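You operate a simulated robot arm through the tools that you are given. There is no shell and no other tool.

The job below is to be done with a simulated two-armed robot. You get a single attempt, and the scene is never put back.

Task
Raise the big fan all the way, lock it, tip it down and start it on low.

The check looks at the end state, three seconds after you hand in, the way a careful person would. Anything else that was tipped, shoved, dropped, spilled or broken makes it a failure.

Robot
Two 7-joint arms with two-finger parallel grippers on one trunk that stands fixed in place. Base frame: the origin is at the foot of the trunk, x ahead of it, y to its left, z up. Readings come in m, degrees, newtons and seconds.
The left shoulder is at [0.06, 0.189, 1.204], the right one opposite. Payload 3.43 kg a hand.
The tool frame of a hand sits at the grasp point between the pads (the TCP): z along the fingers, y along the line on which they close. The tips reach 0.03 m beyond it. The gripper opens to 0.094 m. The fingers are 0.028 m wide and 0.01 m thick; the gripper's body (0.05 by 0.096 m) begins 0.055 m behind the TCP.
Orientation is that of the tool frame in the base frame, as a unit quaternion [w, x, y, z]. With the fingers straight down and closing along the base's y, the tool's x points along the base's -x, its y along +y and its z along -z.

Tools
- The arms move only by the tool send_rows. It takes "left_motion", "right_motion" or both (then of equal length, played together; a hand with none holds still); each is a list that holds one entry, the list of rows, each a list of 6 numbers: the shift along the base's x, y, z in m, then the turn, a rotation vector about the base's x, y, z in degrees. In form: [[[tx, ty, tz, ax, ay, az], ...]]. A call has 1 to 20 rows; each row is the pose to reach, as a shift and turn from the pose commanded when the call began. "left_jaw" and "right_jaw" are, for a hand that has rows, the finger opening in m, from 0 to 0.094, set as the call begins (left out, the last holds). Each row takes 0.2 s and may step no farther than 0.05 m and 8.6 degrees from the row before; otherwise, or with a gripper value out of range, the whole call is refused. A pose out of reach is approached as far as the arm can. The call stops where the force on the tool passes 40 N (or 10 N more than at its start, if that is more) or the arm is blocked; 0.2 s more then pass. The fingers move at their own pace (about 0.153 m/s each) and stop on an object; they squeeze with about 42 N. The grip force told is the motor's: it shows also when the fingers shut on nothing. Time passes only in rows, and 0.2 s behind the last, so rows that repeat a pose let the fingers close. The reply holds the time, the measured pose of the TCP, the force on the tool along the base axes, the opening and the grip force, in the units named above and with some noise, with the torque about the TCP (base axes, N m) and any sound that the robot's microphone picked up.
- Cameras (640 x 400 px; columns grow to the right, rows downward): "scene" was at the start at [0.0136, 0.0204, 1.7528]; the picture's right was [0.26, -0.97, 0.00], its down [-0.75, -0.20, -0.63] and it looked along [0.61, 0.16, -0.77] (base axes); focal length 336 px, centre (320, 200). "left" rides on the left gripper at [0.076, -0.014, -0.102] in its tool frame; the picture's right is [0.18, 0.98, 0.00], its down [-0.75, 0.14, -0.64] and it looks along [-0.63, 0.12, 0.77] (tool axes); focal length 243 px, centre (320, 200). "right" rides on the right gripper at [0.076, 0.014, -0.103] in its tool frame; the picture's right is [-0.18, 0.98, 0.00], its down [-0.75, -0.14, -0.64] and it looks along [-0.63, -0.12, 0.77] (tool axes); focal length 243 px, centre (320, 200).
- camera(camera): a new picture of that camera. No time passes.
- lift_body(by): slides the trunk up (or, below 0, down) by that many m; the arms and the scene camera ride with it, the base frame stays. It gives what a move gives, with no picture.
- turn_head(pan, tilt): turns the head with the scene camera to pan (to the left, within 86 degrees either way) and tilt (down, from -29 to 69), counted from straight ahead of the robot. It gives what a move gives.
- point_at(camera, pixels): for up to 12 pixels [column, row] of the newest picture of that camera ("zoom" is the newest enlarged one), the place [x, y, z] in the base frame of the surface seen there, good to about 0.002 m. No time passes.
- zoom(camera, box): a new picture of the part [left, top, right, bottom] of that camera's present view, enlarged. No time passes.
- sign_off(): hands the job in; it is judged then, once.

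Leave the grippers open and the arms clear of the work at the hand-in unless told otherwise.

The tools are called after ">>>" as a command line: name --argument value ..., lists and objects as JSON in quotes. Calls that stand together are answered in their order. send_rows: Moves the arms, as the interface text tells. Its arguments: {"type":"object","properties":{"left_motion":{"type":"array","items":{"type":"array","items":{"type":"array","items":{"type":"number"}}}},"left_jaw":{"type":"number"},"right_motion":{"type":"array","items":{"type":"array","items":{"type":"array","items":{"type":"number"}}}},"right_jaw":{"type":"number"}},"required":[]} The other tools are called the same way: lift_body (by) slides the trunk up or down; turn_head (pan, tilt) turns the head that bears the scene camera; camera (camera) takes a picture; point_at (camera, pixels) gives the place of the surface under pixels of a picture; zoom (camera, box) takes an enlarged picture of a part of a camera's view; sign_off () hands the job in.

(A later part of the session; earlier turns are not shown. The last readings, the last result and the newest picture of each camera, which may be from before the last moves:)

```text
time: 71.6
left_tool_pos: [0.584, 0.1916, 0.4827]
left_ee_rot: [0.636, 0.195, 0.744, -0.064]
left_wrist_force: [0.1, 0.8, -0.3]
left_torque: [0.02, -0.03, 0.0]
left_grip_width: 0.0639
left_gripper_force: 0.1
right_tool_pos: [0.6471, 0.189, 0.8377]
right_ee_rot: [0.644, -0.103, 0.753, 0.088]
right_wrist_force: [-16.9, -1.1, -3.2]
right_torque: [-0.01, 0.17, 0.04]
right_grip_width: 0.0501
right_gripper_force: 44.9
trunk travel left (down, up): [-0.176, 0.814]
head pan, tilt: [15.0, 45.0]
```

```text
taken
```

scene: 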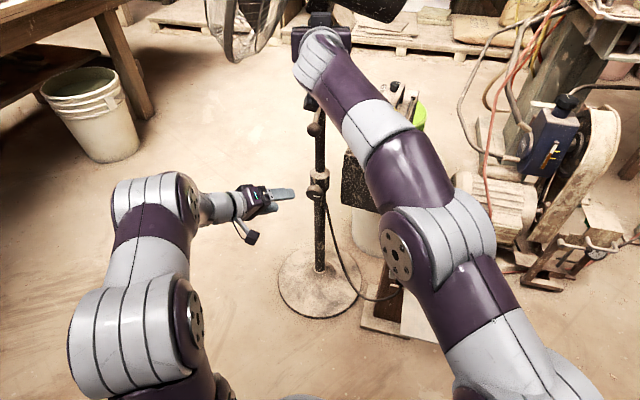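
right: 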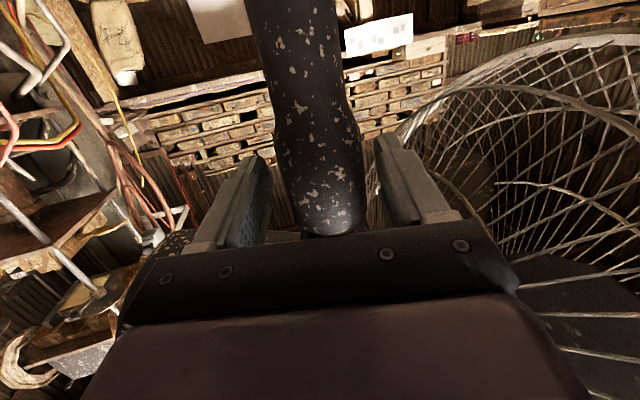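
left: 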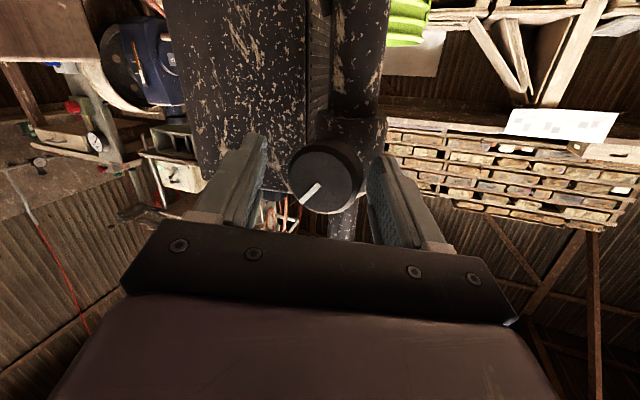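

Still free. 40° more, then I will grip for a long stroke.

>>> send_rows --left_motion '[[[0, 0, 0, 7.4, -2.7, -1.5], [0, 0, 0, 14.8, -5.5, -3], [0, 0, 0, 22.1, -8.2, -4.4], [0, 0, 0, 29.5, -10.9, -5.9], [0, 0, 0, 36.9, -13.6, -7.4]]]'

>>> camera --camera "left"

```text
time: 72.4
left_tool_pos: [0.6095, 0.2043, 0.4892]
left_ee_rot: [0.623, 0.341, 0.703, 0.036]
left_wrist_force: [-14.6, -31.2, -11.8]
left_torque: [-0.13, -0.15, 0.06]
left_grip_width: 0.0837
left_gripper_force: 18.0
left hand out of reach, approached as far as the arm can: row 2, 3
right_tool_pos: [0.6477, 0.189, 0.8392]
right_ee_rot: [0.645, -0.103, 0.752, 0.088]
right_wrist_force: [-12.8, 1.6, -4.9]
right_torque: [0.23, -1.27, 0.27]
right_grip_width: 0.0497
right_gripper_force: 44.6
trunk travel left (down, up): [-0.176, 0.814]
head pan, tilt: [15.0, 45.0]
stopped in row 3 (left hand): the force on the tool passed its limit at 76 N (the readings are from after the stop); the commanded pose is now the measured one
```

```text
taken
```

left: 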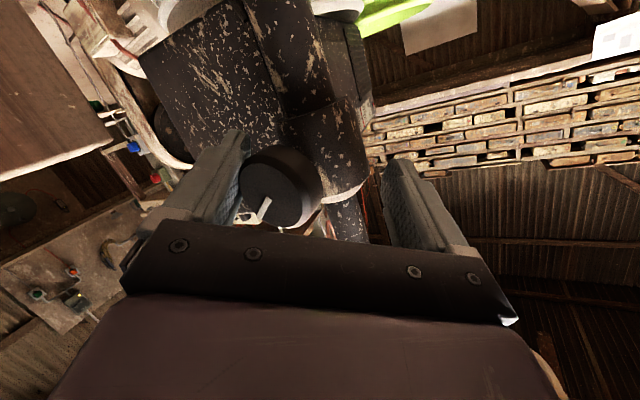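

That was the roll limit (the hand slid off-centre, knob leaning on one finger). I roll back 24° while re-centring on the knob.

>>> send_rows --left_motion '[[[-0.008, -0.005, -0.002, -7.2, 3, 1.8], [-0.016, -0.009, -0.005, -14.4, 6, 3.5], [-0.0255, -0.0127, -0.0065, -20, 8.3, 4.9]]]'

>>> camera --camera "left"

>>> zoom --camera "scene" --box '[310, 170, 350, 210]'

```text
time: 73.2
left_tool_pos: [0.5848, 0.1977, 0.4908]
left_ee_rot: [0.621, 0.195, 0.755, -0.08]
left_wrist_force: [-0.4, 0.4, -0.7]
left_torque: [0.0, 0.02, 0.0]
left_grip_width: 0.0643
left_gripper_force: 0.1
right_tool_pos: [0.6467, 0.1892, 0.8383]
right_ee_rot: [0.644, -0.102, 0.753, 0.088]
right_wrist_force: [-19.9, -9.9, -7.1]
right_torque: [-0.12, 0.7, -0.11]
right_grip_width: 0.0499
right_gripper_force: 45.2
trunk travel left (down, up): [-0.176, 0.814]
head pan, tilt: [15.0, 45.0]
```

```text
taken
```

left: 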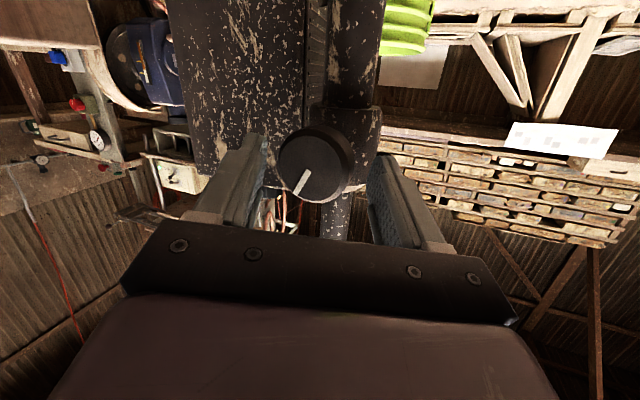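

```text
10.00 times, centred on (330, 190) of scene
```

zoom: 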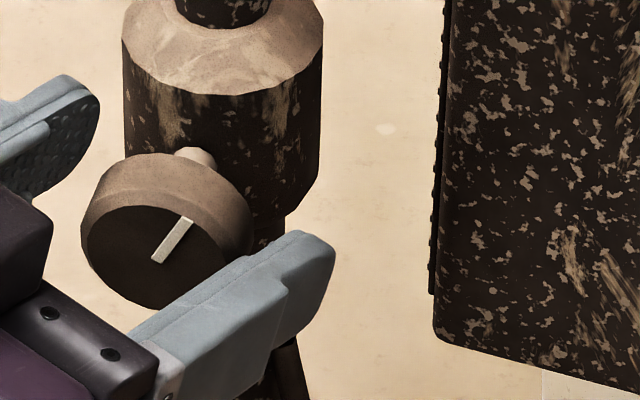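

Free again; interestingly the knob's mark moved further counter-clockwise (now ~60° up from level). I centre and grip it here.

>>> send_rows --left_motion '[[[0.001, -0.003, -0.006, 0, 0, 0], [0.0015, -0.004, -0.009, 0, 0, 0]]]'

>>> send_rows --left_motion '[[[0, 0, 0, 0, 0, 0], [0, 0, 0, 0, 0, 0]]]' --left_jaw 0.0

```text
time: 73.8
left_tool_pos: [0.5867, 0.1915, 0.4783]
left_ee_rot: [0.621, 0.195, 0.755, -0.079]
left_wrist_force: [0.2, 0.4, -0.5]
left_torque: [-0.02, 0.01, 0.0]
left_grip_width: 0.0639
left_gripper_force: 0.0
right_tool_pos: [0.6472, 0.1892, 0.8397]
right_ee_rot: [0.645, -0.102, 0.753, 0.087]
right_wrist_force: [-17.9, -8.6, -7.6]
right_torque: [-0.15, 0.92, -0.04]
right_grip_width: 0.0498
right_gripper_force: 44.8
trunk travel left (down, up): [-0.176, 0.814]
head pan, tilt: [15.0, 45.0]
```

```text
time: 74.5
left_tool_pos: [0.5875, 0.1936, 0.4791]
left_ee_rot: [0.621, 0.194, 0.756, -0.077]
left_wrist_force: [2.0, 1.8, -1.0]
left_torque: [-0.02, -0.4, -0.24]
left_grip_width: 0.0429
left_gripper_force: 45.0
right_tool_pos: [0.6463, 0.1886, 0.8396]
right_ee_rot: [0.644, -0.101, 0.753, 0.086]
right_wrist_force: [-12.7, -6.1, -6.2]
right_torque: [0.46, -0.86, 0.19]
right_grip_width: 0.0501
right_gripper_force: 44.8
trunk travel left (down, up): [-0.176, 0.814]
head pan, tilt: [15.0, 45.0]
stopped in row 2 (right hand): the force on the tool passed its limit at 41 N (the readings are from after the stop); the commanded pose is now the measured one
```

Gripped with small force. I roll −40° about the tool axis.

>>> send_rows --left_motion '[[[0, 0, 0, -3.6, 1.5, 0.9], [0, 0, 0, -7.25, 2.9, 1.7], [0, 0, 0, -10.9, 4.4, 2.6], [0, 0, 0, -14.5, 5.8, 3.5], [0, 0, 0, -18.1, 7.3, 4.3], [0, 0, 0, -21.8, 8.7, 5.2], [0, 0, 0, -25.4, 10.2, 6], [0, 0, 0, -29, 11.6, 6.9], [0, 0, 0, -32.6, 13.1, 7.8], [0, 0, 0, -36.3, 14.5, 8.7]]]'

>>> camera --camera "left"

>>> zoom --camera "scene" --box '[310, 170, 350, 210]'

```text
time: 76.3
left_tool_pos: [0.5881, 0.1919, 0.4808]
left_ee_rot: [0.575, -0.016, 0.78, -0.246]
left_wrist_force: [1.5, -6.8, 2.2]
left_torque: [0.0, 0.69, 0.26]
left_grip_width: 0.0432
left_gripper_force: 44.6
right_tool_pos: [0.6476, 0.1894, 0.8394]
right_ee_rot: [0.645, -0.103, 0.752, 0.088]
right_wrist_force: [-8.6, -4.7, -0.4]
right_torque: [-0.21, 0.21, -0.04]
right_grip_width: 0.0498
right_gripper_force: 44.8
trunk travel left (down, up): [-0.176, 0.814]
head pan, tilt: [15.0, 45.0]
stopped in row 9 (left hand): the force on the tool passed its limit at 42 N (the readings are from after the stop); the commanded pose is now the measured one
```

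```text
taken
```

left: 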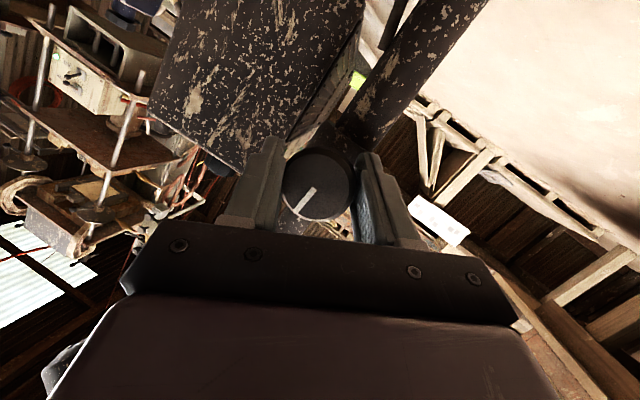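

```text
10.00 times, centred on (330, 190) of scene
```

zoom: 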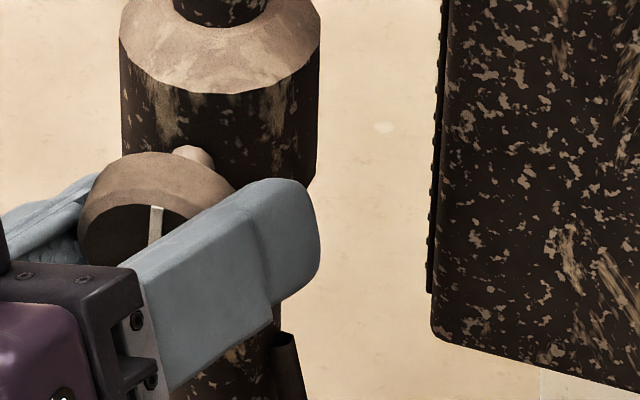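

The mark now points straight up: about 100° turned in all. I keep rolling −40°.

>>> send_rows --left_motion '[[[0, 0, 0, -3.6, 1.5, 0.9], [0, 0, 0, -7.25, 2.9, 1.7], [0, 0, 0, -10.9, 4.4, 2.6], [0, 0, 0, -14.5, 5.8, 3.5], [0, 0, 0, -18.1, 7.3, 4.3], [0, 0, 0, -21.8, 8.7, 5.2], [0, 0, 0, -25.4, 10.2, 6], [0, 0, 0, -29, 11.6, 6.9], [0, 0, 0, -32.6, 13.1, 7.8], [0, 0, 0, -36.3, 14.5, 8.7]]]'

>>> zoom --camera "scene" --box '[310, 170, 350, 210]'

```text
time: 77.4
left_tool_pos: [0.5863, 0.1912, 0.4806]
left_ee_rot: [0.536, -0.122, 0.77, -0.325]
left_wrist_force: [-6.1, -3.7, 4.5]
left_torque: [0.02, 0.36, 0.03]
left_grip_width: 0.0429
left_gripper_force: 45.1
right_tool_pos: [0.647, 0.1887, 0.8389]
right_ee_rot: [0.645, -0.103, 0.752, 0.088]
right_wrist_force: [-5.1, -3.1, 2.9]
right_torque: [-0.25, 1.02, -0.05]
right_grip_width: 0.0499
right_gripper_force: 44.9
trunk travel left (down, up): [-0.176, 0.814]
head pan, tilt: [15.0, 45.0]
stopped in row 5 (left hand): the force on the tool passed its limit at 43 N (the readings are from after the stop); the commanded pose is now the measured one
```

```text
10.00 times, centred on (330, 190) of scene
```

zoom: 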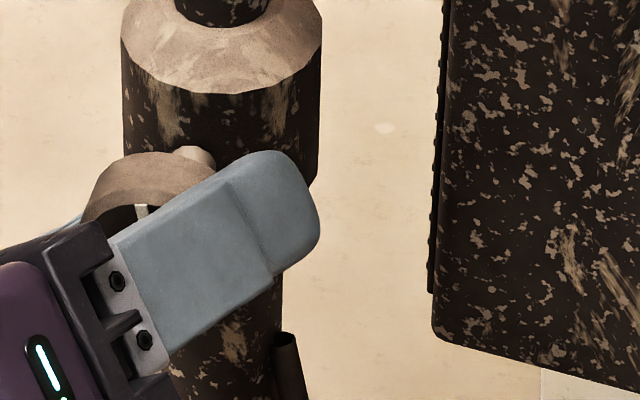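

Progress continues (mark now past vertical). I repeat the roll.

>>> send_rows --left_motion '[[[0, 0, 0, -3.6, 1.5, 0.9], [0, 0, 0, -7.25, 2.9, 1.7], [0, 0, 0, -10.9, 4.4, 2.6], [0, 0, 0, -14.5, 5.8, 3.5], [0, 0, 0, -18.1, 7.3, 4.3], [0, 0, 0, -21.8, 8.7, 5.2], [0, 0, 0, -25.4, 10.2, 6], [0, 0, 0, -29, 11.6, 6.9], [0, 0, 0, -32.6, 13.1, 7.8], [0, 0, 0, -36.3, 14.5, 8.7]]]'

>>> camera --camera "left"

```text
time: 79.6
left_tool_pos: [0.5888, 0.1908, 0.4832]
left_ee_rot: [0.396, -0.377, 0.678, -0.492]
left_wrist_force: [14.6, -15.6, 22.1]
left_torque: [0.74, -0.6, -0.49]
left_grip_width: 0.0428
left_gripper_force: 45.0
right_tool_pos: [0.6456, 0.1883, 0.8393]
right_ee_rot: [0.645, -0.102, 0.752, 0.087]
right_wrist_force: [-1.5, 5.3, 0.2]
right_torque: [-0.34, -0.21, 0.07]
right_grip_width: 0.0499
right_gripper_force: 45.0
trunk travel left (down, up): [-0.176, 0.814]
head pan, tilt: [15.0, 45.0]
```

```text
taken
```

left: 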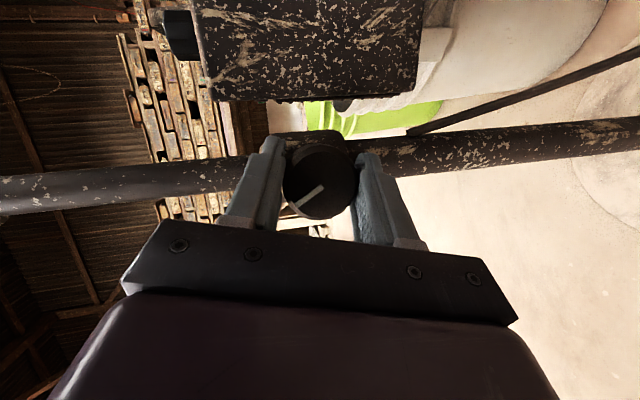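

The knob now resists (torque 0.74 N m) and slips a little in the fingers; it may be at its open stop. I test lifting again with the right hand, 10 mm.

>>> send_rows --right_motion '[[[0, 0, 0.003, 0, 0, 0], [0, 0, 0.006, 0, 0, 0], [0, 0, 0.01, 0, 0, 0]]]'

>>> zoom --camera "scene" --box '[310, 170, 350, 210]'

```text
time: 80.6
left_tool_pos: [0.5887, 0.1916, 0.4828]
left_ee_rot: [0.397, -0.376, 0.678, -0.492]
left_wrist_force: [0.0, -7.2, 3.4]
left_torque: [0.41, -0.37, 0.32]
left_grip_width: 0.0422
left_gripper_force: 45.4
right_tool_pos: [0.6468, 0.1879, 0.8484]
right_ee_rot: [0.644, -0.103, 0.753, 0.088]
right_wrist_force: [-2.1, -3.0, 3.3]
right_torque: [-0.34, 0.96, -0.09]
right_grip_width: 0.0499
right_gripper_force: 45.0
trunk travel left (down, up): [-0.176, 0.814]
head pan, tilt: [15.0, 45.0]
stopped in row 3 (left hand): the force on the tool passed its limit at 41 N (the readings are from after the stop); the commanded pose is now the measured one
```

```text
10.00 times, centred on (330, 190) of scene
```

zoom: 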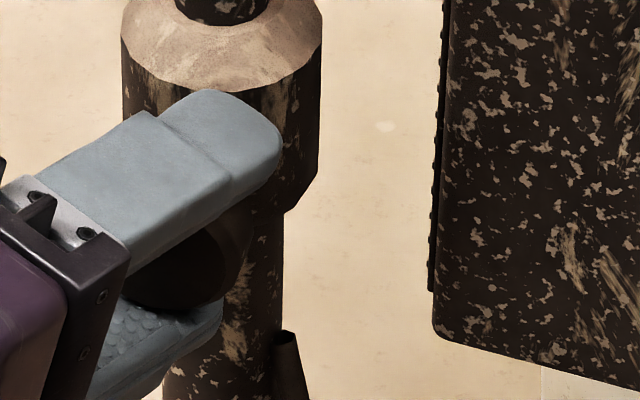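

The neck rose 10 mm with almost no force — the clamp is loose. I open the left fingers (staying around the knob for later tightening) and check the head's height.

>>> send_rows --left_motion '[[[0, 0, 0, 0, 0, 0], [0, 0, 0, 0, 0, 0]]]' --left_jaw 0.064

>>> turn_head --pan 15 --tilt 10

>>> camera --camera "scene"

```text
time: 81.2
left_tool_pos: [0.5872, 0.1913, 0.4833]
left_ee_rot: [0.395, -0.376, 0.679, -0.491]
left_wrist_force: [0.8, -0.2, 0.7]
left_torque: [0.04, 0.01, -0.05]
left_grip_width: 0.064
left_gripper_force: 0.1
right_tool_pos: [0.6479, 0.1886, 0.8483]
right_ee_rot: [0.644, -0.102, 0.753, 0.087]
right_wrist_force: [-8.0, -7.8, -0.4]
right_torque: [0.11, -0.57, -0.08]
right_grip_width: 0.0499
right_gripper_force: 45.7
trunk travel left (down, up): [-0.176, 0.814]
head pan, tilt: [15.0, 45.0]
```

```text
time: 82.2
left_tool_pos: [0.588, 0.1917, 0.4831]
left_ee_rot: [0.395, -0.377, 0.679, -0.492]
left_wrist_force: [0.1, -0.5, -0.9]
left_torque: [0.01, -0.04, 0.01]
left_grip_width: 0.0637
left_gripper_force: 0.1
right_tool_pos: [0.6477, 0.189, 0.8484]
right_ee_rot: [0.644, -0.103, 0.753, 0.088]
right_wrist_force: [-9.2, -8.1, 0.3]
right_torque: [-0.05, -0.12, 0.04]
right_grip_width: 0.0499
right_gripper_force: 44.8
trunk travel left (down, up): [-0.176, 0.814]
head pan, tilt: [15.0, 10.0]
```

```text
taken
```

scene: 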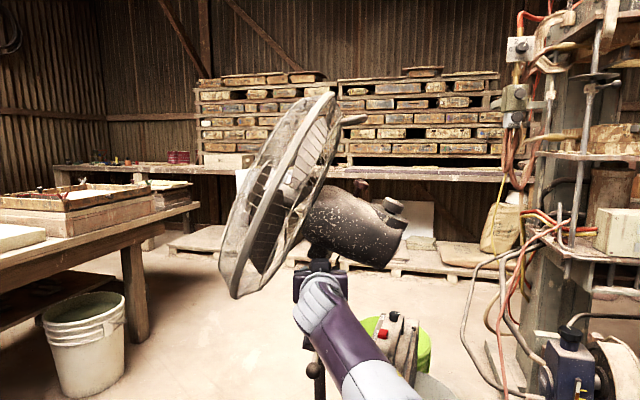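

The head camera now looks level at the fan. I read the heights of the dial and red knob, to compare with before (1.006 and 1.036).

>>> point_at --camera "scene" --pixels '[[361, 187], [393, 204], [384, 215], [340, 220], [318, 250], [320, 262], [330, 115], [235, 290]]'

>>> zoom --camera "scene" --box '[260, 150, 420, 320]'

```text
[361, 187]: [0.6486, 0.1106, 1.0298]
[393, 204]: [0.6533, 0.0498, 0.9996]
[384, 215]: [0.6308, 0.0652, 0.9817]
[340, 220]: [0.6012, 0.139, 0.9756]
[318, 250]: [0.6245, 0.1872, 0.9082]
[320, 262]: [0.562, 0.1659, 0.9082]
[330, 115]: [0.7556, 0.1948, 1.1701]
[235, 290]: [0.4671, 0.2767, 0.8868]
```

```text
2.35 times, centred on (340, 235) of scene
```

zoom: 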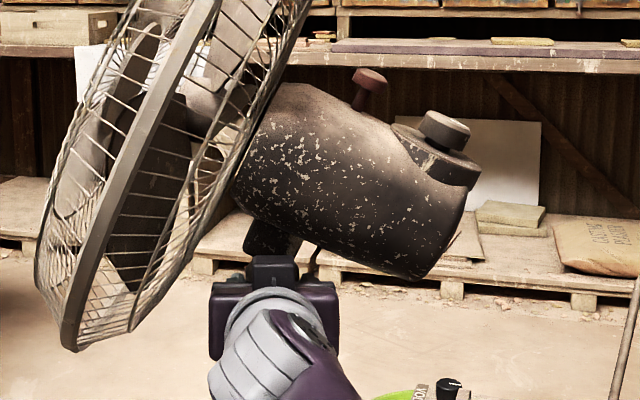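

I compare the right hand's view with before to see whether it slid on the neck.

>>> camera --camera "right"

```text
taken
```

right: 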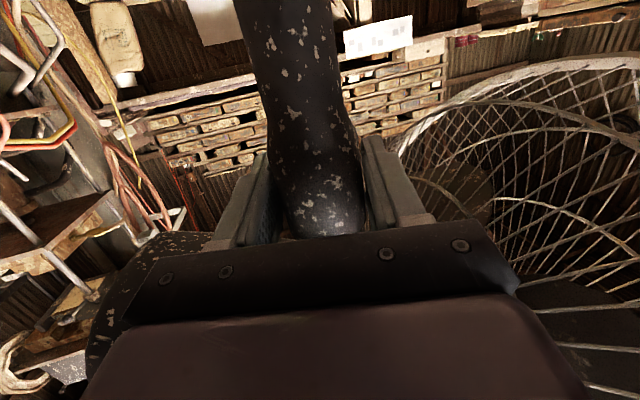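

The speckle pattern sits at the same place in the grip, so the neck rises with the hand. I lift on by 0.05 m.

>>> send_rows --right_motion '[[[0, 0, 0.008, 0, 0, 0], [0, 0, 0.018, 0, 0, 0], [0, 0, 0.028, 0, 0, 0], [0, 0, 0.038, 0, 0, 0], [0, 0, 0.05, 0, 0, 0]]]'

>>> camera --camera "scene"

>>> camera --camera "right"

```text
time: 83.4
left_tool_pos: [0.59, 0.1915, 0.4806]
left_ee_rot: [0.393, -0.378, 0.68, -0.49]
left_wrist_force: [-5.7, 1.8, 2.3]
left_torque: [-0.01, -0.31, -0.01]
left_grip_width: 0.0651
left_gripper_force: 1.3
right_tool_pos: [0.6471, 0.1893, 0.879]
right_ee_rot: [0.64, -0.103, 0.757, 0.086]
right_wrist_force: [39.4, 3.5, -5.3]
right_torque: [0.44, 0.02, 0.22]
right_grip_width: 0.0502
right_gripper_force: 44.8
right hand out of reach, approached as far as the arm can: row 4, 5
trunk travel left (down, up): [-0.176, 0.814]
head pan, tilt: [15.0, 10.0]
```

```text
taken
```

scene: 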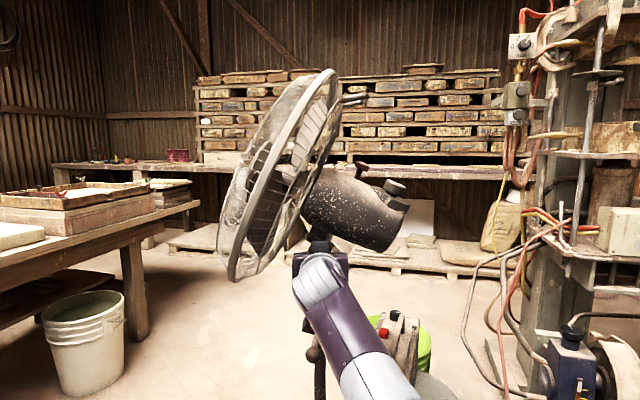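

```text
taken
```

right: 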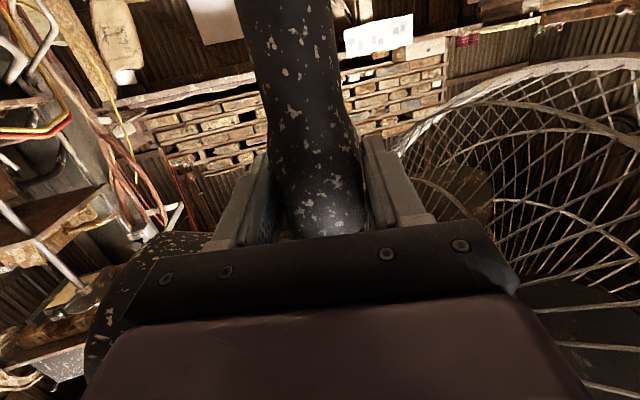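

The head is rising (hand now z 0.879), but the right arm is at its own upward limit and strains 39 N along x. I'll lift with the trunk instead, so first the left hand withdraws from the knob: back along its axis, then left. The right hand yields 4 mm.

>>> send_rows --left_motion '[[[-0.018, 0.0075, 0.004, 0, 0, 0], [-0.036, 0.015, 0.0085, 0, 0, 0], [-0.05, 0.021, 0.012, 0, 0, 0]]]' --right_motion '[[[0.003, 0, 0, 0, 0, 0], [0.004, 0, 0, 0, 0, 0], [0.004, 0, 0, 0, 0, 0]]]'

>>> camera --camera "left"

```text
time: 84.2
left_tool_pos: [0.5392, 0.2142, 0.4911]
left_ee_rot: [0.394, -0.377, 0.68, -0.49]
left_wrist_force: [-0.3, -0.1, 0.1]
left_torque: [0.01, -0.03, -0.02]
left_grip_width: 0.0641
left_gripper_force: 0.0
right_tool_pos: [0.6464, 0.1889, 0.8813]
right_ee_rot: [0.642, -0.102, 0.755, 0.087]
right_wrist_force: [25.4, 1.5, -2.2]
right_torque: [0.09, -0.05, 0.0]
right_grip_width: 0.0501
right_gripper_force: 45.0
trunk travel left (down, up): [-0.176, 0.814]
head pan, tilt: [15.0, 10.0]
```

```text
taken
```

left: 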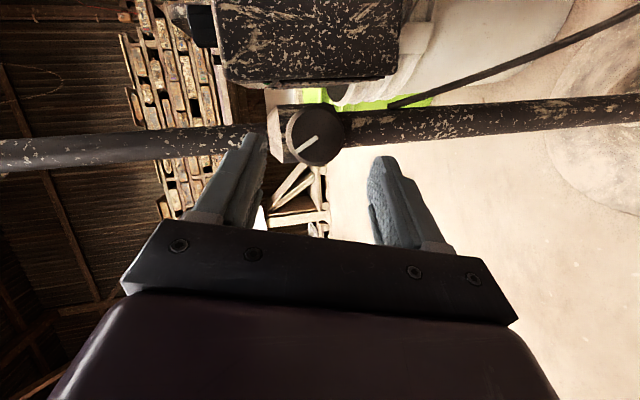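

The left hand is clear of the knob, and will ride up together with the head, keeping its distance. I relieve the right a bit more and then lift the trunk 0.04 m.

>>> send_rows --right_motion '[[[0.003, 0, 0, 0, 0, 0], [0.004, 0, 0, 0, 0, 0]]]'

>>> lift_body --by 0.04

>>> camera --camera "right"

>>> camera --camera "scene"

```text
time: 84.8
left_tool_pos: [0.5383, 0.2145, 0.4926]
left_ee_rot: [0.394, -0.378, 0.679, -0.49]
left_wrist_force: [-0.2, 0.0, -0.1]
left_torque: [-0.02, -0.01, 0.01]
left_grip_width: 0.0638
left_gripper_force: 0.1
right_tool_pos: [0.6473, 0.1885, 0.8825]
right_ee_rot: [0.643, -0.102, 0.754, 0.088]
right_wrist_force: [16.4, 3.9, 1.5]
right_torque: [-0.42, 1.33, 0.06]
right_grip_width: 0.0497
right_gripper_force: 44.6
right hand out of reach, approached as far as the arm can: row 1, 2
trunk travel left (down, up): [-0.176, 0.814]
head pan, tilt: [15.0, 10.0]
```

```text
time: 85.6
left_tool_pos: [0.5389, 0.2134, 0.5321]
left_ee_rot: [0.394, -0.377, 0.679, -0.491]
left_wrist_force: [0.2, -0.2, 0.5]
left_torque: [0.0, 0.05, -0.02]
left_grip_width: 0.0641
left_gripper_force: 0.1
right_tool_pos: [0.6458, 0.1893, 0.9215]
right_ee_rot: [0.643, -0.103, 0.754, 0.088]
right_wrist_force: [12.3, 6.5, 2.8]
right_torque: [-0.18, 1.41, 0.05]
right_grip_width: 0.0496
right_gripper_force: 44.9
trunk travel left (down, up): [-0.216, 0.774]
head pan, tilt: [15.0, 10.0]
```

```text
taken
```

right: 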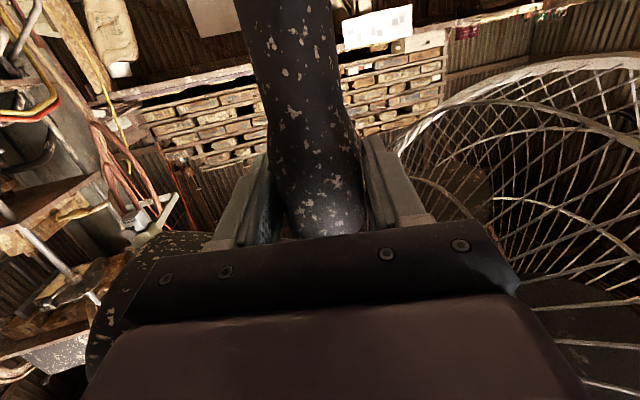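

```text
taken
```

scene: 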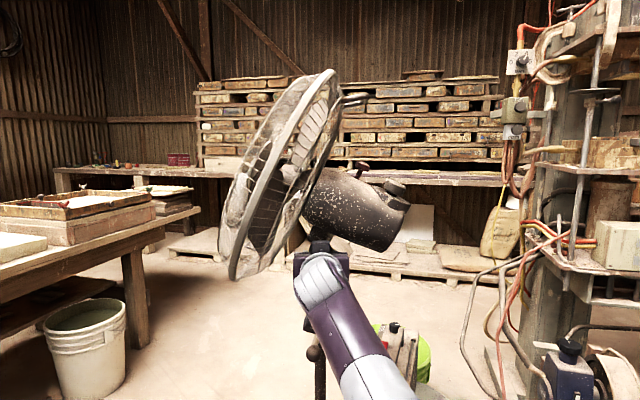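

It rises smoothly with the grip unchanged (hand z 0.9215, 0.083 m up in all). I lift another 0.06 m.

>>> lift_body --by 0.06

>>> camera --camera "right"

```text
time: 86.6
left_tool_pos: [0.5376, 0.2145, 0.5917]
left_ee_rot: [0.394, -0.378, 0.679, -0.491]
left_wrist_force: [-0.2, 0.2, -0.2]
left_torque: [-0.03, -0.04, 0.03]
left_grip_width: 0.0638
left_gripper_force: 0.0
right_tool_pos: [0.6467, 0.1886, 0.982]
right_ee_rot: [0.643, -0.103, 0.753, 0.088]
right_wrist_force: [10.3, 7.5, 2.8]
right_torque: [-0.2, 1.4, 0.05]
right_grip_width: 0.0497
right_gripper_force: 45.1
trunk travel left (down, up): [-0.276, 0.714]
head pan, tilt: [15.0, 10.0]
```

```text
taken
```

right: 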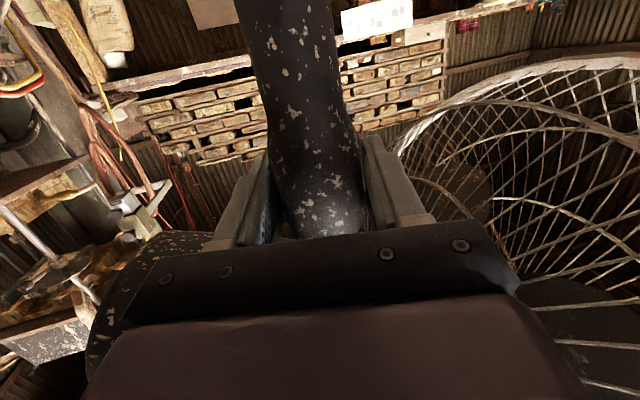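

Still smooth, no vertical load. Another 0.05 m.

>>> lift_body --by 0.05

>>> turn_head --pan 15 --tilt 45

>>> camera --camera "scene"

```text
time: 87.5
left_tool_pos: [0.538, 0.2133, 0.6419]
left_ee_rot: [0.394, -0.378, 0.679, -0.491]
left_wrist_force: [0.7, -0.2, 0.0]
left_torque: [0.0, -0.03, -0.01]
left_grip_width: 0.0639
left_gripper_force: 0.0
right_tool_pos: [0.6462, 0.1881, 1.0331]
right_ee_rot: [0.644, -0.103, 0.753, 0.088]
right_wrist_force: [9.0, 7.7, 2.2]
right_torque: [-0.23, 1.39, 0.08]
right_grip_width: 0.0496
right_gripper_force: 44.8
trunk travel left (down, up): [-0.326, 0.664]
head pan, tilt: [15.0, 10.0]
```

```text
time: 88.5
left_tool_pos: [0.5382, 0.2142, 0.6433]
left_ee_rot: [0.395, -0.377, 0.679, -0.491]
left_wrist_force: [0.1, -0.2, 0.5]
left_torque: [0.01, 0.02, -0.01]
left_grip_width: 0.0642
left_gripper_force: 0.1
right_tool_pos: [0.6451, 0.1887, 1.0324]
right_ee_rot: [0.644, -0.103, 0.753, 0.087]
right_wrist_force: [11.5, 9.0, 6.0]
right_torque: [0.61, -0.97, 0.02]
right_grip_width: 0.0496
right_gripper_force: 45.0
trunk travel left (down, up): [-0.326, 0.664]
head pan, tilt: [15.0, 45.0]
```

```text
taken
```

scene: 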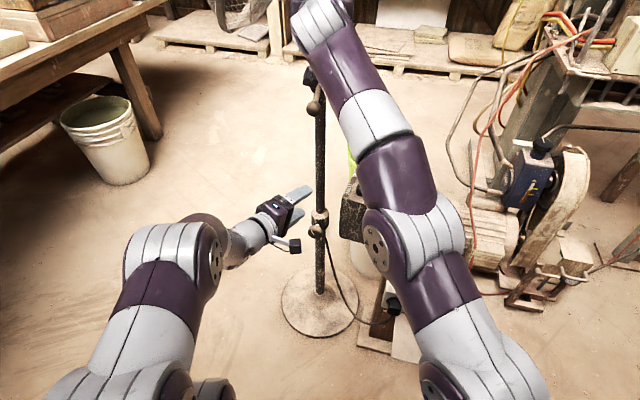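

The base is on the floor, the collar stays down and the inner pole is drawn out ~0.195 m. I continue upward in 0.04 m steps to find the top stop.

>>> lift_body --by 0.04

>>> camera --camera "right"

```text
time: 89.4
left_tool_pos: [0.5382, 0.2147, 0.6818]
left_ee_rot: [0.395, -0.377, 0.679, -0.491]
left_wrist_force: [0.9, 0.7, 0.7]
left_torque: [-0.01, -0.01, -0.02]
left_grip_width: 0.0641
left_gripper_force: 0.2
right_tool_pos: [0.6457, 0.1898, 1.0713]
right_ee_rot: [0.643, -0.104, 0.754, 0.088]
right_wrist_force: [6.0, 6.2, 1.3]
right_torque: [-0.26, 1.4, 0.06]
right_grip_width: 0.0498
right_gripper_force: 45.3
trunk travel left (down, up): [-0.366, 0.624]
head pan, tilt: [15.0, 45.0]
```

```text
taken
```

right: 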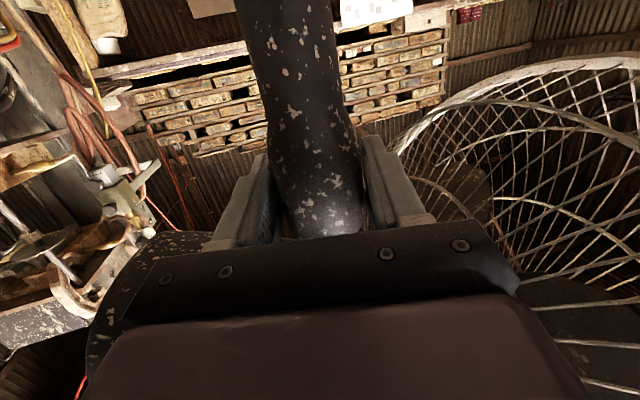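

Still rising freely (z 1.071). Another 0.04 m.

>>> lift_body --by 0.04

>>> camera --camera "right"

```text
time: 90.2
left_tool_pos: [0.5385, 0.2137, 0.7227]
left_ee_rot: [0.394, -0.377, 0.679, -0.491]
left_wrist_force: [0.6, -0.1, 0.4]
left_torque: [-0.02, -0.02, 0.04]
left_grip_width: 0.0642
left_gripper_force: 0.0
right_tool_pos: [0.6463, 0.1885, 1.1123]
right_ee_rot: [0.643, -0.103, 0.754, 0.088]
right_wrist_force: [8.5, 7.0, 4.5]
right_torque: [-0.23, 1.43, 0.06]
right_grip_width: 0.0498
right_gripper_force: 45.3
trunk travel left (down, up): [-0.406, 0.584]
head pan, tilt: [15.0, 45.0]
```

```text
taken
```

right: 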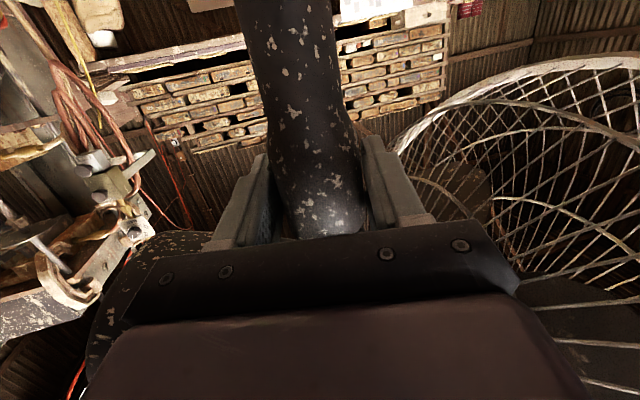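

Now 0.275 m up, still free. Another 0.03 m.

>>> lift_body --by 0.03

>>> camera --camera "right"

>>> camera --camera "scene"

```text
time: 90.7
left_tool_pos: [0.5369, 0.2124, 0.7416]
left_ee_rot: [0.395, -0.376, 0.679, -0.491]
left_wrist_force: [0.2, 0.7, 0.0]
left_torque: [-0.01, -0.01, 0.0]
left_grip_width: 0.0638
left_gripper_force: 0.1
right_tool_pos: [0.6468, 0.1892, 1.1202]
right_ee_rot: [0.635, -0.104, 0.761, 0.083]
right_wrist_force: [-4.0, -2.2, -0.9]
right_torque: [-0.12, 1.41, 0.06]
right_grip_width: 0.0497
right_gripper_force: 45.2
trunk travel left (down, up): [-0.424, 0.566]
head pan, tilt: [15.0, 45.0]
stopped: the force on the tool passed its limit at 47 N (the readings are from after the stop); the commanded pose is now the measured one
```

```text
taken
```

right: 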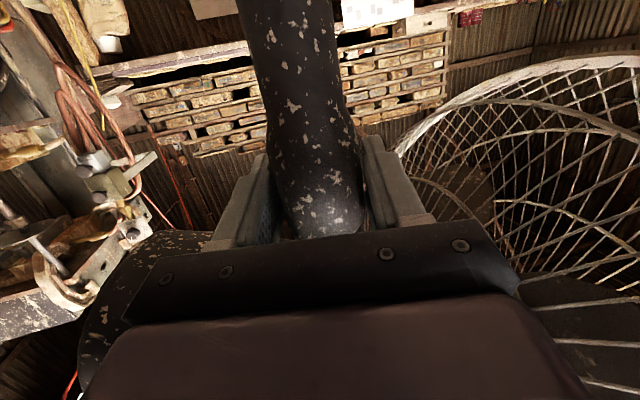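

```text
taken
```

scene: 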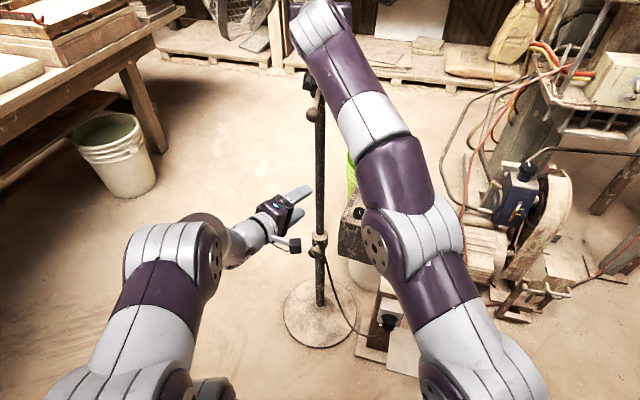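

The top stop is reached: the rise ended at hand z 1.120 (0.283 m up) with 47 N. Now I check whether the head stays up on its own: the right hand eases down 3 mm while I watch the vertical force.

>>> send_rows --right_motion '[[[0, 0, -0.0015, 0, 0, 0], [0, 0, -0.003, 0, 0, 0]]]'

```text
time: 91.3
left_tool_pos: [0.537, 0.2124, 0.7422]
left_ee_rot: [0.395, -0.377, 0.679, -0.491]
left_wrist_force: [0.1, 0.2, -1.0]
left_torque: [-0.01, -0.01, 0.0]
left_grip_width: 0.064
left_gripper_force: 0.2
right_tool_pos: [0.6468, 0.189, 1.119]
right_ee_rot: [0.636, -0.103, 0.76, 0.083]
right_wrist_force: [-0.2, -2.3, 4.1]
right_torque: [0.37, 0.38, -0.13]
right_grip_width: 0.0495
right_gripper_force: 45.4
trunk travel left (down, up): [-0.424, 0.566]
head pan, tilt: [15.0, 45.0]
```

The head puts no weight on the hand (it even resists going down), so friction holds it. I push back up to the stop, then open the right fingers a little while staying under the housing as a catch.

>>> send_rows --right_motion '[[[0, 0, 0.002, 0, 0, 0], [0, 0, 0.004, 0, 0, 0], [0, 0, 0.005, 0, 0, 0]]]'

>>> send_rows --right_motion '[[[0, 0, 0, 0, 0, 0], [0, 0, 0, 0, 0, 0], [0, 0, 0, 0, 0, 0]]]' --right_jaw 0.062

>>> camera --camera "right"

```text
time: 92.1
left_tool_pos: [0.5378, 0.2124, 0.7413]
left_ee_rot: [0.395, -0.377, 0.678, -0.492]
left_wrist_force: [-0.7, -0.5, -0.3]
left_torque: [-0.02, -0.04, 0.01]
left_grip_width: 0.064
left_gripper_force: 0.1
right_tool_pos: [0.6466, 0.1896, 1.1196]
right_ee_rot: [0.635, -0.105, 0.761, 0.084]
right_wrist_force: [-6.2, -3.7, -8.5]
right_torque: [1.08, -0.33, -0.12]
right_grip_width: 0.05
right_gripper_force: 45.1
trunk travel left (down, up): [-0.424, 0.566]
head pan, tilt: [15.0, 45.0]
```

```text
time: 92.9
left_tool_pos: [0.5375, 0.2138, 0.7403]
left_ee_rot: [0.395, -0.377, 0.679, -0.491]
left_wrist_force: [-0.4, -0.5, -0.4]
left_torque: [0.0, 0.03, -0.01]
left_grip_width: 0.0641
left_gripper_force: 0.1
right_tool_pos: [0.6465, 0.1893, 1.121]
right_ee_rot: [0.637, -0.105, 0.759, 0.084]
right_wrist_force: [0.2, 0.5, -0.1]
right_torque: [0.01, 0.01, -0.01]
right_grip_width: 0.0621
right_gripper_force: 0.1
trunk travel left (down, up): [-0.424, 0.566]
head pan, tilt: [15.0, 45.0]
```

```text
taken
```

right: 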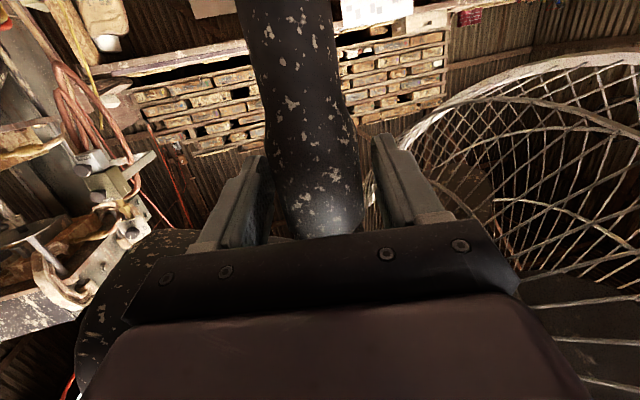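

The neck stays in place with the fingers open. I wait two seconds and look again to be sure it does not creep down.

>>> send_rows --right_motion '[[[0, 0, 0, 0, 0, 0], [0, 0, 0, 0, 0, 0], [0, 0, 0, 0, 0, 0], [0, 0, 0, 0, 0, 0], [0, 0, 0, 0, 0, 0], [0, 0, 0, 0, 0, 0], [0, 0, 0, 0, 0, 0], [0, 0, 0, 0, 0, 0], [0, 0, 0, 0, 0, 0], [0, 0, 0, 0, 0, 0]]]'

>>> camera --camera "right"

>>> point_at --camera "right" --pixels '[[330, 205], [332, 178], [300, 30], [330, 150]]'

```text
time: 95.1
left_tool_pos: [0.5382, 0.214, 0.741]
left_ee_rot: [0.396, -0.376, 0.679, -0.491]
left_wrist_force: [-0.8, 0.6, -0.4]
left_torque: [-0.03, 0.0, -0.01]
left_grip_width: 0.0638
left_gripper_force: 0.1
right_tool_pos: [0.6465, 0.1886, 1.1214]
right_ee_rot: [0.635, -0.106, 0.76, 0.085]
right_wrist_force: [0.3, -0.9, 0.1]
right_torque: [-0.01, 0.0, 0.0]
right_grip_width: 0.0619
right_gripper_force: 0.0
trunk travel left (down, up): [-0.424, 0.566]
head pan, tilt: [15.0, 45.0]
```

```text
taken
```

right: 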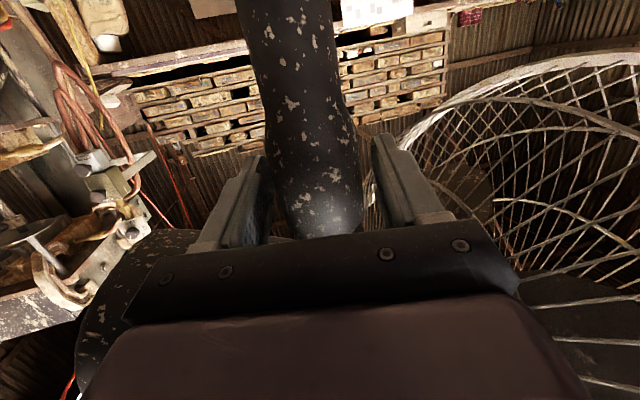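

```text
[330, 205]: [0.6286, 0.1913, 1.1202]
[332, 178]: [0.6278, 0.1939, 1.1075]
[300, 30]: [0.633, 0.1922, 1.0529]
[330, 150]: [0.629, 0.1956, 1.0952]
```

The picture is identical: the head stays up by itself. The right hand now withdraws straight back from the neck.

>>> send_rows --right_motion '[[[-0.03, -0.008, 0.0, 0, 0, 0], [-0.06, -0.016, 0.0, 0, 0, 0], [-0.09, -0.024, 0.0, 0, 0, 0], [-0.11, -0.03, 0.0, 0, 0, 0]]]'

>>> camera --camera "right"

```text
time: 96.1
left_tool_pos: [0.5401, 0.211, 0.7385]
left_ee_rot: [0.394, -0.375, 0.681, -0.49]
left_wrist_force: [0.0, 0.3, 0.1]
left_torque: [0.03, 0.0, 0.0]
left_grip_width: 0.0638
left_gripper_force: 0.0
right_tool_pos: [0.6014, 0.1968, 1.145]
right_ee_rot: [0.632, -0.103, 0.764, 0.082]
right_wrist_force: [7.4, -19.3, -16.8]
right_torque: [0.66, 0.52, -0.76]
right_grip_width: 0.0736
right_gripper_force: 10.4
right hand out of reach, approached as far as the arm can: row 1, 2, 3, 4
trunk travel left (down, up): [-0.424, 0.566]
head pan, tilt: [15.0, 45.0]
```

```text
taken
```

right: 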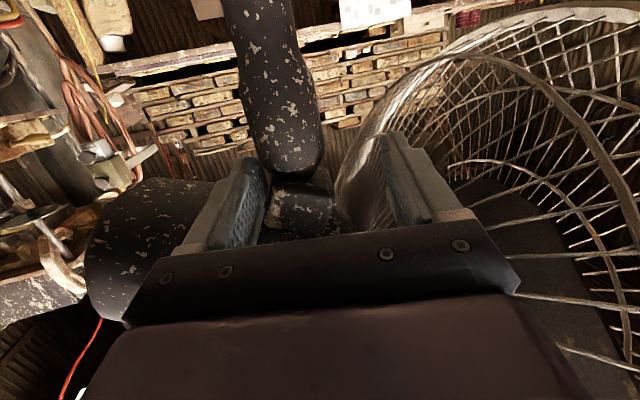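

The right arm bound and drifted up, touching the neck's joint with the right finger (19 N). I move it down and right, back toward the comfortable zone.

>>> send_rows --right_motion '[[[0.0, -0.006, -0.012, 0, 0, 0], [-0.005, -0.012, -0.025, 0, 0, 0]]]'

>>> camera --camera "right"

```text
time: 96.7
left_tool_pos: [0.5349, 0.2118, 0.7431]
left_ee_rot: [0.396, -0.376, 0.68, -0.49]
left_wrist_force: [-0.5, -0.3, 0.3]
left_torque: [0.0, -0.01, -0.02]
left_grip_width: 0.0639
left_gripper_force: 0.1
right_tool_pos: [0.6013, 0.1957, 1.1403]
right_ee_rot: [0.639, -0.103, 0.758, 0.086]
right_wrist_force: [-12.7, -18.6, 5.0]
right_torque: [-0.28, -0.39, -1.0]
right_grip_width: 0.0701
right_gripper_force: 7.2
right hand out of reach, approached as far as the arm can: row 1, 2
trunk travel left (down, up): [-0.424, 0.566]
head pan, tilt: [15.0, 45.0]
```

```text
taken
```

right: 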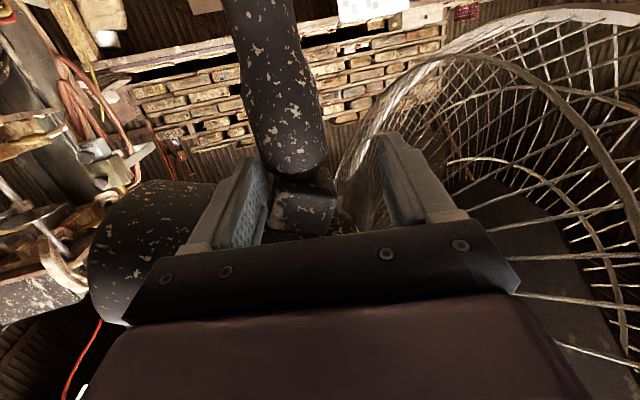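

The right finger is still pressed by the neck. I turn the right hand slightly outward (yaw −8°) while moving right and down.

>>> send_rows --right_motion '[[[0.0, -0.006, -0.006, 0, 0, -4], [0.0, -0.012, -0.012, 0, 0, -8]]]' --right_jaw 0.08

>>> camera --camera "right"

```text
time: 97.3
left_tool_pos: [0.5373, 0.2135, 0.7425]
left_ee_rot: [0.395, -0.376, 0.679, -0.492]
left_wrist_force: [-0.6, -0.6, 0.7]
left_torque: [0.0, 0.02, -0.03]
left_grip_width: 0.0639
left_gripper_force: 0.0
right_tool_pos: [0.6099, 0.1937, 1.1254]
right_ee_rot: [0.64, -0.052, 0.766, 0.039]
right_wrist_force: [0.4, -0.6, 0.4]
right_torque: [0.0, 0.01, 0.01]
right_grip_width: 0.08
right_gripper_force: 0.1
right hand out of reach, approached as far as the arm can: row 1, 2
trunk travel left (down, up): [-0.424, 0.566]
head pan, tilt: [15.0, 45.0]
```

```text
taken
```

right: 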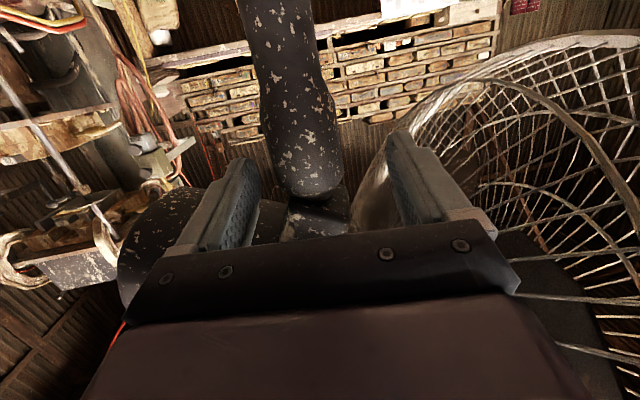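

Free of contact now (forces ~0). The right arm is stretched; I move it back toward its shoulder: back, right and down, easing the yaw further.

>>> send_rows --right_motion '[[[-0.012, -0.004, -0.008, 0, 0, -3], [-0.025, -0.009, -0.016, 0, 0, -6], [-0.04, -0.015, -0.022, 0, 0, -9]]]' --right_jaw 0.074

>>> camera --camera "right"

```text
time: 98.1
left_tool_pos: [0.5386, 0.2134, 0.7416]
left_ee_rot: [0.395, -0.376, 0.679, -0.491]
left_wrist_force: [0.4, -0.4, 1.2]
left_torque: [-0.03, -0.02, 0.01]
left_grip_width: 0.0639
left_gripper_force: 0.1
right_tool_pos: [0.5708, 0.1794, 1.1045]
right_ee_rot: [0.641, 0.009, 0.767, -0.011]
right_wrist_force: [1.0, -0.3, 1.0]
right_torque: [-0.01, 0.02, 0.03]
right_grip_width: 0.074
right_gripper_force: 0.0
right hand out of reach, approached as far as the arm can: row 1
trunk travel left (down, up): [-0.424, 0.566]
head pan, tilt: [15.0, 45.0]
```

```text
taken
```

right: 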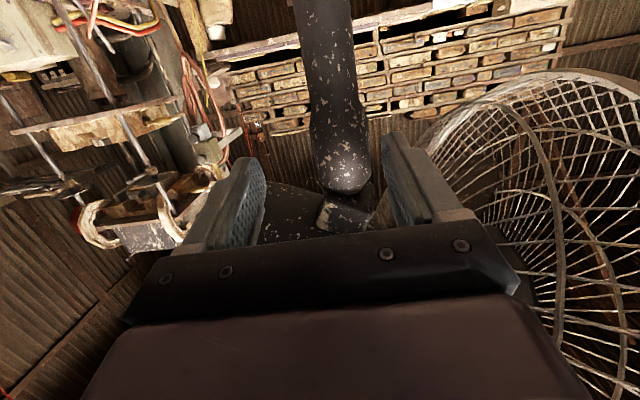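

In reach again. I continue back and to the right, staying above the lever ball (now at z≈1.0).

>>> send_rows --right_motion '[[[-0.03, -0.01, 0.0, 0, 0, -2], [-0.05, -0.03, 0.0, 0, 0, -4], [-0.06, -0.07, 0.0, 0, 0, -4], [-0.07, -0.11, 0.0, 0, 0, -4], [-0.08, -0.15, 0.0, 0, 0, -4], [-0.08, -0.19, 0, 0, 0, -4]]]'

>>> camera --camera "scene"

```text
time: 99.5
left_tool_pos: [0.5373, 0.2129, 0.7419]
left_ee_rot: [0.395, -0.377, 0.678, -0.492]
left_wrist_force: [-0.1, -0.5, -0.3]
left_torque: [-0.03, 0.0, -0.01]
left_grip_width: 0.0642
left_gripper_force: 0.0
right_tool_pos: [0.4907, -0.0126, 1.1033]
right_ee_rot: [0.64, 0.036, 0.767, -0.034]
right_wrist_force: [0.3, 0.1, 0.1]
right_torque: [0.01, 0.0, 0.0]
right_grip_width: 0.0738
right_gripper_force: 0.1
right hand out of reach, approached as far as the arm can: row 1, 2, 3
trunk travel left (down, up): [-0.424, 0.566]
head pan, tilt: [15.0, 45.0]
```

```text
taken
```

scene: 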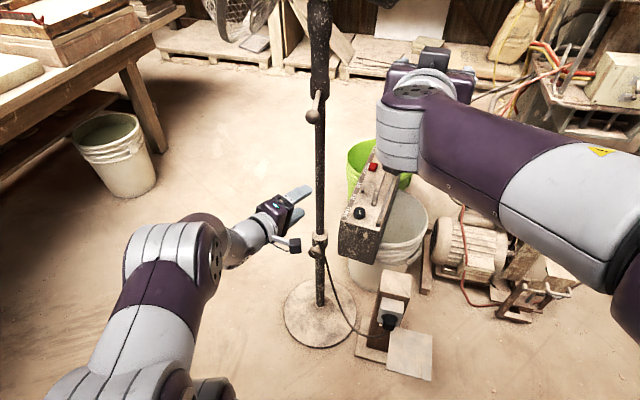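

The right hand is clear; the inner pole is fully out. I lower the trunk 0.248 m so that the left hand comes back to its place in front of the knob.

>>> lift_body --by -0.248

>>> camera --camera "left"

>>> camera --camera "scene"

```text
time: 102.1
left_tool_pos: [0.5385, 0.2136, 0.4934]
left_ee_rot: [0.395, -0.377, 0.679, -0.491]
left_wrist_force: [-0.4, 0.6, -0.2]
left_torque: [0.01, -0.01, 0.01]
left_grip_width: 0.0639
left_gripper_force: 0.1
right_tool_pos: [0.4908, -0.0119, 0.8545]
right_ee_rot: [0.64, 0.035, 0.767, -0.033]
right_wrist_force: [0.3, 0.0, 0.1]
right_torque: [0.0, 0.0, -0.03]
right_grip_width: 0.074
right_gripper_force: 0.1
trunk travel left (down, up): [-0.176, 0.814]
head pan, tilt: [15.0, 45.0]
```

```text
taken
```

left: 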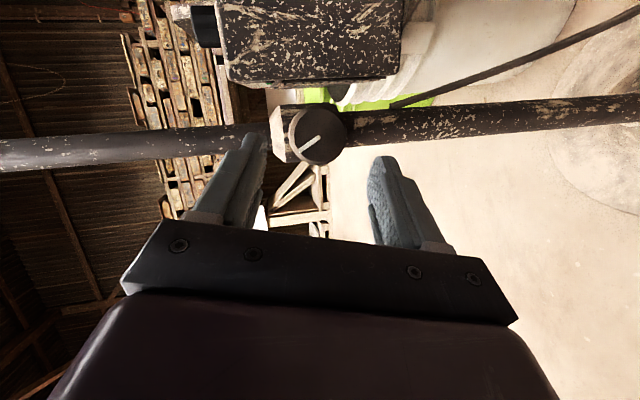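

```text
taken
```

scene: 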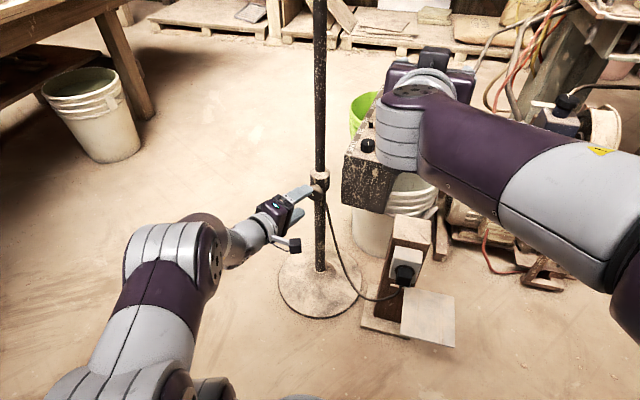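

The left hand is back at its pre-grasp and the knob unchanged. I advance 0.053 m along its axis, and then close.

>>> send_rows --left_motion '[[[0.016, -0.007, -0.004, 0, 0, 0], [0.032, -0.014, -0.008, 0, 0, 0], [0.0485, -0.0215, -0.0115, 0, 0, 0]]]'

>>> send_rows --left_motion '[[[0, 0, 0, 0, 0, 0], [0, 0, 0, 0, 0, 0]]]' --left_jaw 0.0

>>> camera --camera "left"

```text
time: 102.9
left_tool_pos: [0.586, 0.1915, 0.481]
left_ee_rot: [0.395, -0.377, 0.679, -0.491]
left_wrist_force: [-0.3, -0.2, -0.9]
left_torque: [0.02, 0.0, -0.03]
left_grip_width: 0.0641
left_gripper_force: 0.0
right_tool_pos: [0.4915, -0.0122, 0.8547]
right_ee_rot: [0.64, 0.036, 0.767, -0.034]
right_wrist_force: [0.0, 0.8, 0.3]
right_torque: [0.02, -0.03, -0.02]
right_grip_width: 0.074
right_gripper_force: 0.2
trunk travel left (down, up): [-0.176, 0.814]
head pan, tilt: [15.0, 45.0]
```

```text
time: 103.5
left_tool_pos: [0.586, 0.1914, 0.4839]
left_ee_rot: [0.397, -0.375, 0.678, -0.493]
left_wrist_force: [10.5, -2.7, 11.4]
left_torque: [0.06, -0.82, -0.66]
left_grip_width: 0.0423
left_gripper_force: 45.4
right_tool_pos: [0.4902, -0.0126, 0.8562]
right_ee_rot: [0.641, 0.035, 0.766, -0.033]
right_wrist_force: [-0.2, -0.5, 0.5]
right_torque: [0.03, -0.01, -0.01]
right_grip_width: 0.0743
right_gripper_force: 0.1
trunk travel left (down, up): [-0.176, 0.814]
head pan, tilt: [15.0, 45.0]
```

```text
taken
```

left: 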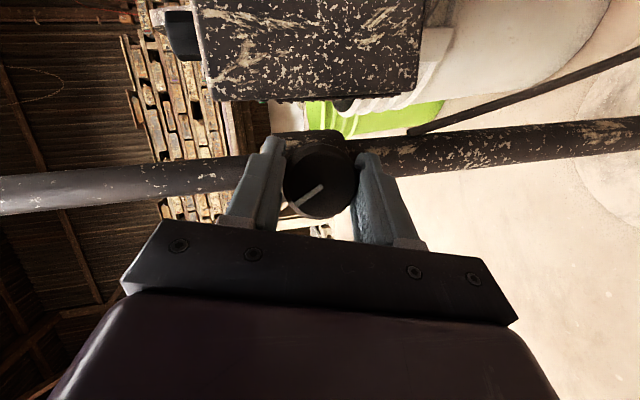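

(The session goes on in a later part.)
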